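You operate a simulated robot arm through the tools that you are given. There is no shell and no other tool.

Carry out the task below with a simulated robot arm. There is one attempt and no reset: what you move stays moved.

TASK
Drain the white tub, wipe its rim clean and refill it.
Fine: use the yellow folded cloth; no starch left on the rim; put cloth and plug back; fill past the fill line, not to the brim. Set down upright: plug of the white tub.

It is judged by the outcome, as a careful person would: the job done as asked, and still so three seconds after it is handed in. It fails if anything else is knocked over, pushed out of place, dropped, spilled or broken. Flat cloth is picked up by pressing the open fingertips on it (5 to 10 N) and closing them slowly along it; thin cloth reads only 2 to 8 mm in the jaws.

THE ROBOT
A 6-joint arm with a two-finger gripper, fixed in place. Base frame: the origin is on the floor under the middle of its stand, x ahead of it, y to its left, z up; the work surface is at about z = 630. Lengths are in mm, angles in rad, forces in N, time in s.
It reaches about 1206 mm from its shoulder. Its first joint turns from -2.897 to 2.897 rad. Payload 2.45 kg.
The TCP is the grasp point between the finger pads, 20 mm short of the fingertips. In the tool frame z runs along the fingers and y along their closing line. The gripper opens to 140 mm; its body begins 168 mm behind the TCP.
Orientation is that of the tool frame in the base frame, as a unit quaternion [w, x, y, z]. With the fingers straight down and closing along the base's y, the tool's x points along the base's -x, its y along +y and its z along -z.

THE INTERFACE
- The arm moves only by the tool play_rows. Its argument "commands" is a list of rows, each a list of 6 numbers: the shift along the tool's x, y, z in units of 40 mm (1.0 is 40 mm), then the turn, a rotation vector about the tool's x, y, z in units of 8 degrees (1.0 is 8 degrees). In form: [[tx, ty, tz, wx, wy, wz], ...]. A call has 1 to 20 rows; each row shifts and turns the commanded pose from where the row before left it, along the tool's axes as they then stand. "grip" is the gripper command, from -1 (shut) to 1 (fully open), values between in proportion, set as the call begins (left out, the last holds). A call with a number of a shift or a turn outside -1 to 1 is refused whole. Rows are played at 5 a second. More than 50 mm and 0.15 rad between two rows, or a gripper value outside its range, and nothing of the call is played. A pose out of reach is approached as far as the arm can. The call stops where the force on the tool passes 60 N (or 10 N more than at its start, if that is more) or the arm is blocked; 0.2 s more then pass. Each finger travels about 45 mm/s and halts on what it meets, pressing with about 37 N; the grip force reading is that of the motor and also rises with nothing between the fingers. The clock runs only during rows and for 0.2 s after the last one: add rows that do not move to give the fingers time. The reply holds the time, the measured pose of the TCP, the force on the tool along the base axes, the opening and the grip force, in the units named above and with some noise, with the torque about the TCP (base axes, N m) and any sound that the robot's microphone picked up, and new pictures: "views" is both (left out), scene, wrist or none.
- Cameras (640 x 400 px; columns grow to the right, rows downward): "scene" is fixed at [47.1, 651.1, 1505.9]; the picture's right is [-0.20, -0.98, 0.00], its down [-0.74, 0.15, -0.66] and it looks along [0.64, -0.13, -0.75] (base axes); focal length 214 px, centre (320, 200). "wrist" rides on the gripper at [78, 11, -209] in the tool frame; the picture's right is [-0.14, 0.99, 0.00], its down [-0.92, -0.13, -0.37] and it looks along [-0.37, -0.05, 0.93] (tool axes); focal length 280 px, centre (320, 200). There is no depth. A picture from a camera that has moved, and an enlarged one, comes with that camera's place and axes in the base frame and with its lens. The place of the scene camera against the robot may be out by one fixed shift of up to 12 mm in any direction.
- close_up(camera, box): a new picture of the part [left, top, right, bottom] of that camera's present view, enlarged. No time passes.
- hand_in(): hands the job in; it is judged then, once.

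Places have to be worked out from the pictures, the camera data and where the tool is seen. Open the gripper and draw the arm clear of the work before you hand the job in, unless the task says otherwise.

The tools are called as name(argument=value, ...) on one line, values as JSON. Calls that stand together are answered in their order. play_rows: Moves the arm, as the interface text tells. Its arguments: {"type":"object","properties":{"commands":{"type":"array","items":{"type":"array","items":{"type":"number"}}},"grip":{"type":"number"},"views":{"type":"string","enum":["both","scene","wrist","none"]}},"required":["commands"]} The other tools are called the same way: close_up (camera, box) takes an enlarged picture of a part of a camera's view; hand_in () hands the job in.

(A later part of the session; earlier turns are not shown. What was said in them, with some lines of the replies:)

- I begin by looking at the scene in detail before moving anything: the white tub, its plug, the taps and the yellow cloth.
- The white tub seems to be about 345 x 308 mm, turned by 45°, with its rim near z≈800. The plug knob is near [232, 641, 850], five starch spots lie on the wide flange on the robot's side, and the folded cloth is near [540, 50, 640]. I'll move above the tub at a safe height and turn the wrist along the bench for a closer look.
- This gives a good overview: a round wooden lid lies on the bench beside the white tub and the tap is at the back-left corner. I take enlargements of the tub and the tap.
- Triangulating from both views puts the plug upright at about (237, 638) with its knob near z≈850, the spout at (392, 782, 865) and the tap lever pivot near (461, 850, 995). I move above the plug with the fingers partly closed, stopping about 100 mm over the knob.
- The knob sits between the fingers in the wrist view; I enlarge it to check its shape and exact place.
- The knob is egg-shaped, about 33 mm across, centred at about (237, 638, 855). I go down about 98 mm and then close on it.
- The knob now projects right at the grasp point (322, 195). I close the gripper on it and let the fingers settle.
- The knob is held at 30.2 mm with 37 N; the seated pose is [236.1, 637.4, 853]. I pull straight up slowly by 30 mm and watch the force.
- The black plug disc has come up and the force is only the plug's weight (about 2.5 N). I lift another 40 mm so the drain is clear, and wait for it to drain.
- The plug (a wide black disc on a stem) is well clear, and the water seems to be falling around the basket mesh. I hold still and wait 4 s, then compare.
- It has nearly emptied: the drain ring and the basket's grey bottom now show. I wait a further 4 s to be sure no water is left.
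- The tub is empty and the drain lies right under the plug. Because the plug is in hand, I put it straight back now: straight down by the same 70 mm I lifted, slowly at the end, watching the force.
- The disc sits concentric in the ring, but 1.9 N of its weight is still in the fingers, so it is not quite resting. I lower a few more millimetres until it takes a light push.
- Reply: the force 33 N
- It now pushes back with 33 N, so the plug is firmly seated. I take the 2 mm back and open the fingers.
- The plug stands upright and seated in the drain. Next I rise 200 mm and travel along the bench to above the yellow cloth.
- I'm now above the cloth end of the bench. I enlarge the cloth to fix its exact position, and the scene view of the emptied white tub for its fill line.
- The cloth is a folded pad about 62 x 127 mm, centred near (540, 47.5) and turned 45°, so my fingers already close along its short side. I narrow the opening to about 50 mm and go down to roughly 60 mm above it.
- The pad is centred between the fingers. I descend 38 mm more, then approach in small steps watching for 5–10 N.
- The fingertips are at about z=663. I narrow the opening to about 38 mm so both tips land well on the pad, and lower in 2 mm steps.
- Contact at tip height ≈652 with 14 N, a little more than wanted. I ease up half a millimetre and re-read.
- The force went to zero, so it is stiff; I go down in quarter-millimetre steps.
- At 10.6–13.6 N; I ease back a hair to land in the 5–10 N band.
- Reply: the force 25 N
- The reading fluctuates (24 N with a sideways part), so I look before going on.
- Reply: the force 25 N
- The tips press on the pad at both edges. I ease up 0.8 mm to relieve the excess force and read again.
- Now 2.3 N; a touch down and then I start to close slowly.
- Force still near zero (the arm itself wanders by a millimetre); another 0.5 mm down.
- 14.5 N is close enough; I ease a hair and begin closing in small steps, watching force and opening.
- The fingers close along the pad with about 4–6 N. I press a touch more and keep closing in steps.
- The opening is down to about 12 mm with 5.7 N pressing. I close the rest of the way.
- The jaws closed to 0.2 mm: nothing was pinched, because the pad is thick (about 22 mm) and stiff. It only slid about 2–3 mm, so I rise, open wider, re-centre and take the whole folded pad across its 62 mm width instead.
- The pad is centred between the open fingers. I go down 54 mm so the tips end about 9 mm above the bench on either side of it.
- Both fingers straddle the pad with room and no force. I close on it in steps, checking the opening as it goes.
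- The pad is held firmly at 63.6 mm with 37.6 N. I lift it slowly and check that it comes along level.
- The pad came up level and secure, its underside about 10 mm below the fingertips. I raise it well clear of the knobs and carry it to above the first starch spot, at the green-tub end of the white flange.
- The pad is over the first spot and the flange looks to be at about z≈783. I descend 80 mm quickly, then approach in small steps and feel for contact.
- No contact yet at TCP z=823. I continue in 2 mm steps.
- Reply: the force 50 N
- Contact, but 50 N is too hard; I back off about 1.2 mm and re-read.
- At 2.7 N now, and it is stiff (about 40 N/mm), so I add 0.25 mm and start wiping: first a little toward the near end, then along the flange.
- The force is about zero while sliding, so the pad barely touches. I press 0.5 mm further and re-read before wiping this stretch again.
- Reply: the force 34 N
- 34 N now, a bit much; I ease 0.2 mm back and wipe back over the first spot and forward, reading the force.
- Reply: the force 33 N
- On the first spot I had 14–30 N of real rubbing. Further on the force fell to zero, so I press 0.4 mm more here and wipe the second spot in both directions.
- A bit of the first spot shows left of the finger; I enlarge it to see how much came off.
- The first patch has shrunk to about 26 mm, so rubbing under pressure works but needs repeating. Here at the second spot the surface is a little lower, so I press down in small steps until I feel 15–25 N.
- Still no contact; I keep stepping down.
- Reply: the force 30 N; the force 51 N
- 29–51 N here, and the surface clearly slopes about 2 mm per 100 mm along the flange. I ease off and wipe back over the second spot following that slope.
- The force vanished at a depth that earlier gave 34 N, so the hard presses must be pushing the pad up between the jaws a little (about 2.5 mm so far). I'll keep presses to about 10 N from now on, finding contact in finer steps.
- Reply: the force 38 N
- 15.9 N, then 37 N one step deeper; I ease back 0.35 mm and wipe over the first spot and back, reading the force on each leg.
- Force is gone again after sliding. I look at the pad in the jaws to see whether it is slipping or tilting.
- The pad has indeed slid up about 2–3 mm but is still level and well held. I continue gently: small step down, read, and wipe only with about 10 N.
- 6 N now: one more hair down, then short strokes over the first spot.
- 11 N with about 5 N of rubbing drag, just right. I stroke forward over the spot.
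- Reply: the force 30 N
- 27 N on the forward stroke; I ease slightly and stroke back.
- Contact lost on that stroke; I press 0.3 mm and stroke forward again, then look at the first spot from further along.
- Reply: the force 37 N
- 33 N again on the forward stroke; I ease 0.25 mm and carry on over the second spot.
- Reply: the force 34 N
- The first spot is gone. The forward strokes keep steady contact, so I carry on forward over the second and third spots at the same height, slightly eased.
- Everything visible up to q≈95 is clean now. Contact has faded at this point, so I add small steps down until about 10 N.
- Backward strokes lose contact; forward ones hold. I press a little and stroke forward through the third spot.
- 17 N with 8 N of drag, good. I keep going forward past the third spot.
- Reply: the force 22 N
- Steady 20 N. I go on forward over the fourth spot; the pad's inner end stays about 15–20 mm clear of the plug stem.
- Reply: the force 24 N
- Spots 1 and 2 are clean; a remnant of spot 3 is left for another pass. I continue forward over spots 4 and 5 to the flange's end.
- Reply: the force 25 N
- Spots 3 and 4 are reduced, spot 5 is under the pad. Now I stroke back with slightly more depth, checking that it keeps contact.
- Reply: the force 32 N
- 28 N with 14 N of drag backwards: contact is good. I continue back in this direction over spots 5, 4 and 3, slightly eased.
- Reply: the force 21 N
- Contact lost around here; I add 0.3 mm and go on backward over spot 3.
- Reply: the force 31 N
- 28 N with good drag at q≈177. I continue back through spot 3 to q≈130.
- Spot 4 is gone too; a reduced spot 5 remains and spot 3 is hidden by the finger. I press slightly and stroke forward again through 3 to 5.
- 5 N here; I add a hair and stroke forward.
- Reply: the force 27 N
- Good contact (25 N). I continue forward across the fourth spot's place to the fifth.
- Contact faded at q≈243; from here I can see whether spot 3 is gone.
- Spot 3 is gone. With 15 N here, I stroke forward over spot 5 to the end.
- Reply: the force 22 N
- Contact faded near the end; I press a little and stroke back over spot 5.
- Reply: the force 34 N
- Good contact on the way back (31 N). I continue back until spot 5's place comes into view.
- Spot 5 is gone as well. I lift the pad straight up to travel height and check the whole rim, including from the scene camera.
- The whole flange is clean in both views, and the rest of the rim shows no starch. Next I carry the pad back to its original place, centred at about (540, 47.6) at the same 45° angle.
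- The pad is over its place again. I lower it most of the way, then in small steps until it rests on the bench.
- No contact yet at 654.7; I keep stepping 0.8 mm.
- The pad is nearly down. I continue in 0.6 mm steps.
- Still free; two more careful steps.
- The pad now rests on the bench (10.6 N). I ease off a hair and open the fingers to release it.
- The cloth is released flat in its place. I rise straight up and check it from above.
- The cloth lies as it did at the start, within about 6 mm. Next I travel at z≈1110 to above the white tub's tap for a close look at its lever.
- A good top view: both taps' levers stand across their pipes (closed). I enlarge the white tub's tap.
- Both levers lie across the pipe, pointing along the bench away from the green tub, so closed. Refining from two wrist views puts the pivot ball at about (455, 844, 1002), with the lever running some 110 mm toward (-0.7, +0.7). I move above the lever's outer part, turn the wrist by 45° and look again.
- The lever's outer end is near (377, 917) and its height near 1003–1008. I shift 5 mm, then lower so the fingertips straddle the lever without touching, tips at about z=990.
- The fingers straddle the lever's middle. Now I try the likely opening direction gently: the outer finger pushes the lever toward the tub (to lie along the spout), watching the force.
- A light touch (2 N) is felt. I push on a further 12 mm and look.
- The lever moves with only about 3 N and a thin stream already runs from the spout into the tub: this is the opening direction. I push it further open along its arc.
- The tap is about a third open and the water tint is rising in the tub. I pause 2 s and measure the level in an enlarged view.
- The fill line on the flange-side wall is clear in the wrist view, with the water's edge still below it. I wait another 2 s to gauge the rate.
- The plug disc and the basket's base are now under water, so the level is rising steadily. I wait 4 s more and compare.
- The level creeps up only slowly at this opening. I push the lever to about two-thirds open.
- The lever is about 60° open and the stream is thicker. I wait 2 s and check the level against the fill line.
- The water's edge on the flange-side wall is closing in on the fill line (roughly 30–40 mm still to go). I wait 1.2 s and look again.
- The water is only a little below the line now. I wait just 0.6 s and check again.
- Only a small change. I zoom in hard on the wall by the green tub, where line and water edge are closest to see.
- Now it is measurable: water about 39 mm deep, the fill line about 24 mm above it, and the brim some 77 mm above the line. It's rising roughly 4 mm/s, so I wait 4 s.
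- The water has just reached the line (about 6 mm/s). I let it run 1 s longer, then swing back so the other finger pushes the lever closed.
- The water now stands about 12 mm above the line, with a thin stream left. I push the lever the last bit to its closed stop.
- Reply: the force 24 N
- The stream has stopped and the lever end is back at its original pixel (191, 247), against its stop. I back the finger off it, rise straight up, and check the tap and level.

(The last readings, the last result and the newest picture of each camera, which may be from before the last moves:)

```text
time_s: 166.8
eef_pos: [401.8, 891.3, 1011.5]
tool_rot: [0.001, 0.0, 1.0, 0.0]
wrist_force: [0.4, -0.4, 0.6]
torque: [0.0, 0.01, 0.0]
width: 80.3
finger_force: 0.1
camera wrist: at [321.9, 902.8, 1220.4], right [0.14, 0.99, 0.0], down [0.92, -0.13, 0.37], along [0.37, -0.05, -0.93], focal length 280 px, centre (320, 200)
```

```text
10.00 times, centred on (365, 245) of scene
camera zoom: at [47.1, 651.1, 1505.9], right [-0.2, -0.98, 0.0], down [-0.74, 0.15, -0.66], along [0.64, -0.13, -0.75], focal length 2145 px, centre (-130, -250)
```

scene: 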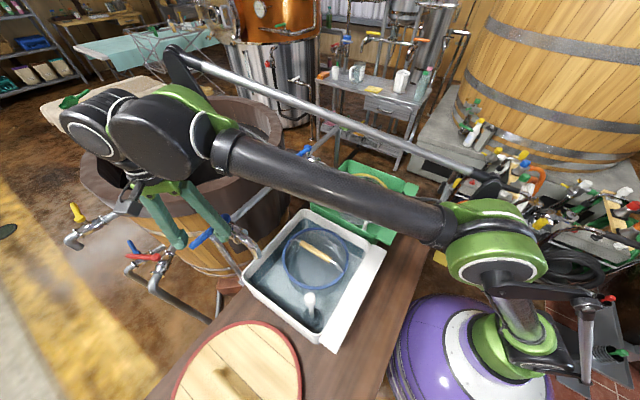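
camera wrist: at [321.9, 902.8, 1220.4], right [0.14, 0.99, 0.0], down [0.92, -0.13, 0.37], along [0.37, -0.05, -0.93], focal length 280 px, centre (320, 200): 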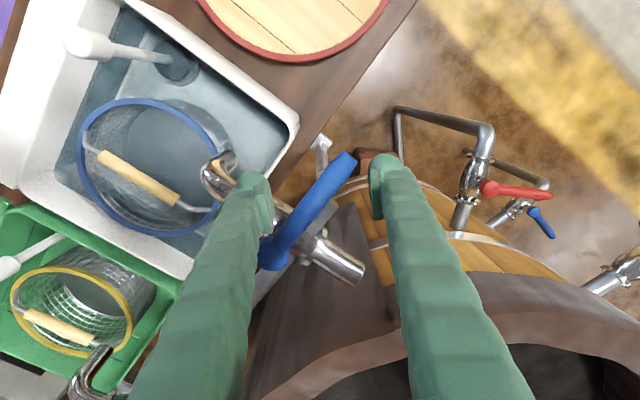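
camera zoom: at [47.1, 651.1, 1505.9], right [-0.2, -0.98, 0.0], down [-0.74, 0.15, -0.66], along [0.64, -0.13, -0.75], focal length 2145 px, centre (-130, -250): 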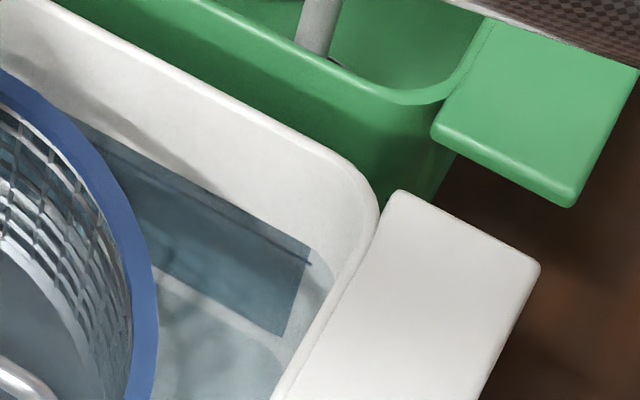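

The tap is off, its lever in the closed position, and the water stands about 12 mm past the line, well below the brim. I rise and withdraw the arm to its starting area, then check again for any leak.

play_rows(commands=[[0, 0, -0.5, 0, 0, 0], [0, 0, -1, 0, 0, 0], [0, 0, -1, 0, 0, 0], [0, 0, -1, 0, 0, 0], [0, 0, -1, 0, 0, 0], [0, 0, -1, 0, 0, 0], [0, 0, -1, 0, 0, 0], [0, 0, -0.8, 0, 0, 0], [0, 0, 0, 0, 0, 0]], views="none")

play_rows(commands=[[-0.077, -0.94, 0, 0, 0, 0], [-0.077, -0.94, 0, 0, 0, 0], [-0.077, -0.94, 0, 0, 0, 0], [-0.077, -0.94, 0, 0, 0, 0], [-0.077, -0.94, 0, 0, 0, 0], [-0.077, -0.94, 0, 0, 0, 0], [-0.077, -0.94, 0, 0, 0, 0], [-0.077, -0.94, 0, 0, 0, 0], [-0.077, -0.94, 0, 0, 0, 0], [-0.077, -0.94, 0, 0, 0, 0], [-0.077, -0.94, 0, 0, 0, 0], [-0.077, -0.94, 0, 0, 0, 0], [0, 0, 0, 0, 0, 0]], grip=1, views="both")

close_up(camera="scene", box=[340, 225, 390, 265])

close_up(camera="scene", box=[170, 190, 400, 355])

close_up(camera="scene", box=[340, 150, 480, 280])

```text
time_s: 168.8
eef_pos: [363.9, 807.0, 1192.5]
tool_rot: [0.001, 0.0, 1.0, 0.0]
wrist_force: [0.1, 0.4, 0.3]
torque: [-0.07, -0.01, 0.0]
width: 79.9
finger_force: 0.1
out of reach, approached as far as the arm can: row 3, 4, 5, 6, 7, 8
```

```text
time_s: 171.6
eef_pos: [398.7, 357.0, 1192.1]
tool_rot: [0.001, 0.0, 1.0, 0.0]
wrist_force: [0.6, 0.4, 0.0]
torque: [0.01, -0.02, 0.02]
width: 139.8
finger_force: 0.2
camera wrist: at [320.2, 368.2, 1401.4], right [0.14, 0.99, 0.0], down [0.92, -0.13, 0.37], along [0.37, -0.05, -0.93], focal length 280 px, centre (320, 200)
```

scene: 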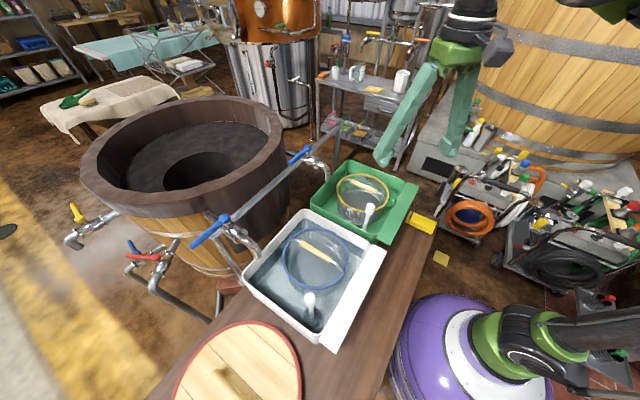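
wrist: 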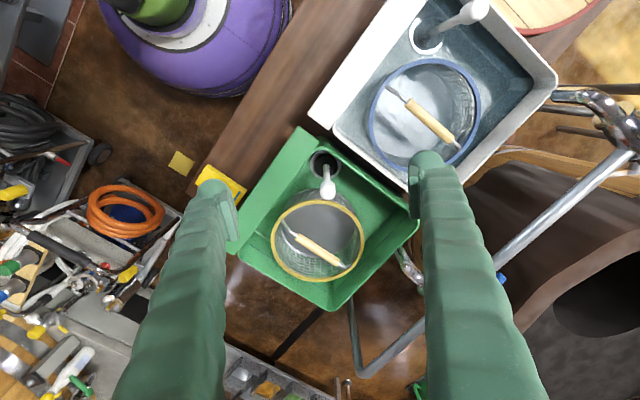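

```text
10.00 times, centred on (365, 245) of scene
camera zoom: at [47.1, 651.1, 1505.9], right [-0.2, -0.98, 0.0], down [-0.74, 0.15, -0.66], along [0.64, -0.13, -0.75], focal length 2145 px, centre (-130, -250)
```

zoom: 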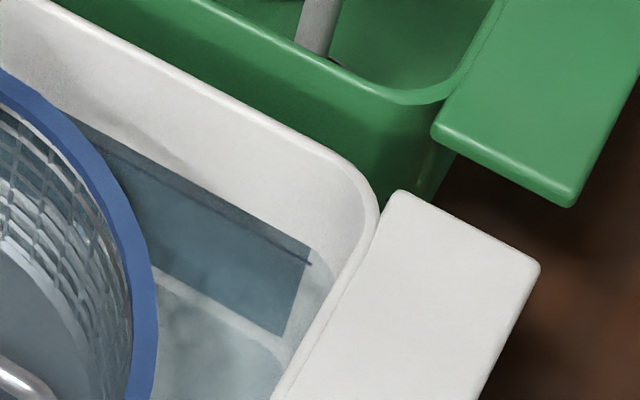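

```text
2.42 times, centred on (285, 272) of scene
camera zoom: at [47.1, 651.1, 1505.9], right [-0.2, -0.98, 0.0], down [-0.74, 0.15, -0.66], along [0.64, -0.13, -0.75], focal length 520 px, centre (405, 24)
```

zoom: 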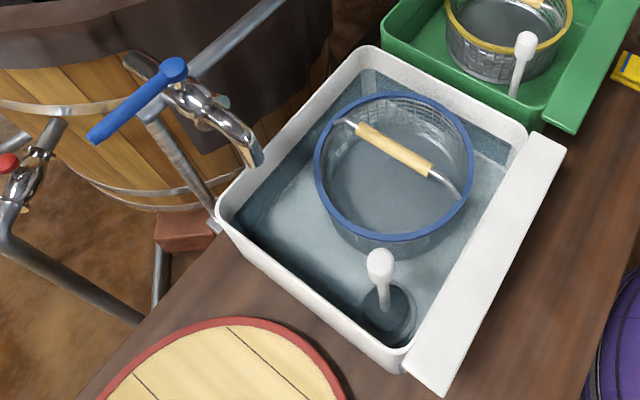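

```text
3.08 times, centred on (410, 215) of scene
camera zoom: at [47.1, 651.1, 1505.9], right [-0.2, -0.98, 0.0], down [-0.74, 0.15, -0.66], along [0.64, -0.13, -0.75], focal length 660 px, centre (43, 154)
```

zoom: 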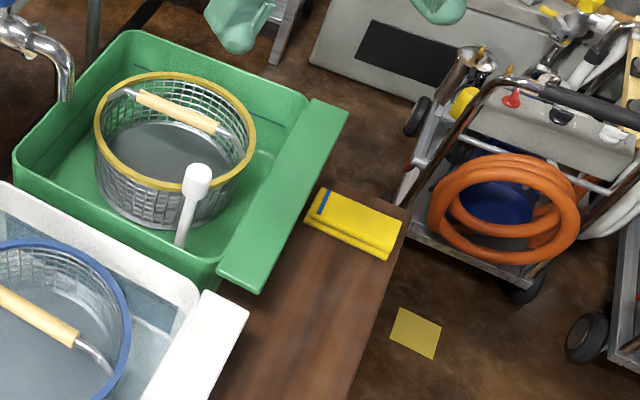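

Nothing has changed over the last 6 s: the level holds (no leak), the tap is off, the plug is upright and the cloth is in place. I do a last close check of the flange and the plug before handing in.

close_up(camera="wrist", box=[290, 0, 570, 190])

close_up(camera="scene", box=[310, 230, 400, 350])

close_up(camera="scene", box=[180, 195, 270, 285])

```text
2.11 times, centred on (430, 95) of wrist
camera zoom: at [320.2, 368.2, 1401.4], right [0.14, 0.99, 0.0], down [0.92, -0.13, 0.37], along [0.37, -0.05, -0.93], focal length 590 px, centre (88, 421)
```

zoom: 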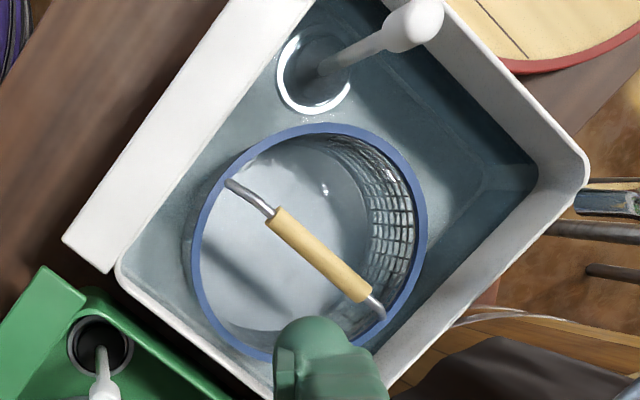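

```text
3.33 times, centred on (355, 290) of scene
camera zoom: at [47.1, 651.1, 1505.9], right [-0.2, -0.98, 0.0], down [-0.74, 0.15, -0.66], along [0.64, -0.13, -0.75], focal length 715 px, centre (203, -100)
```

zoom: 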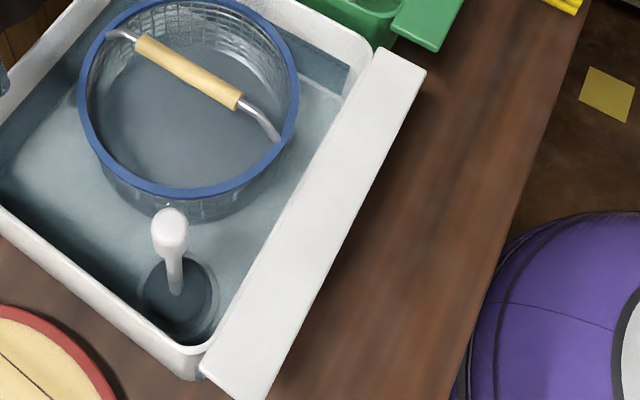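

```text
4.44 times, centred on (225, 240) of scene
camera zoom: at [47.1, 651.1, 1505.9], right [-0.2, -0.98, 0.0], down [-0.74, 0.15, -0.66], along [0.64, -0.13, -0.75], focal length 953 px, centre (742, 22)
```

zoom: 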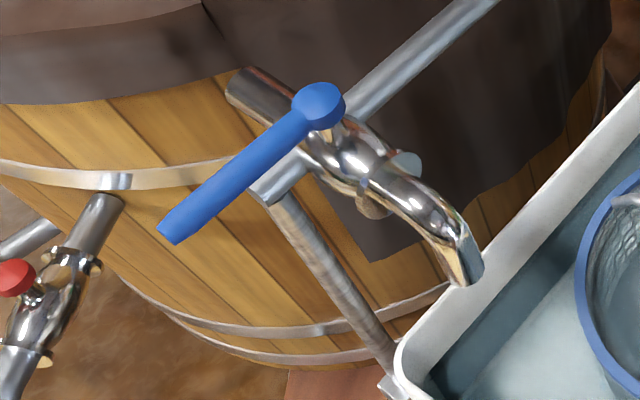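

All checks hold. The flange is spotless, the water is clear and past the line but well below the brim. The tap is shut without dripping, the plug is upright in its drain, the cloth is back, and the gripper is open and clear of the work. I hand in the job.

hand_in()

```text
The job is handed in.
```

The white tub has been drained, its rim wiped clean and the tub refilled, and the job is handed in.

- **Drain and plug:** I pulled the plug, let the tub empty, then put it back upright in its drain. The water level held for about 6 s after I shut the tap, so it isn't leaking.
- **Rim:** All five starch spots on the wide flange are gone, and I saw none on the rest of the rim.
- **Cloth:** It's back where it was, within about 6 mm. Pinching it flat the first time didn't work and slid it 2–3 mm, so I picked it up across its width instead.
- **Refill:** The water is about 12 mm past the fill line and about 65 mm below the brim. The tap is fully shut and not dripping.

As the arm rose away from the tap, it hit its reach limit and drifted sideways. The lever didn't move, and I saw nothing spilled or knocked over.
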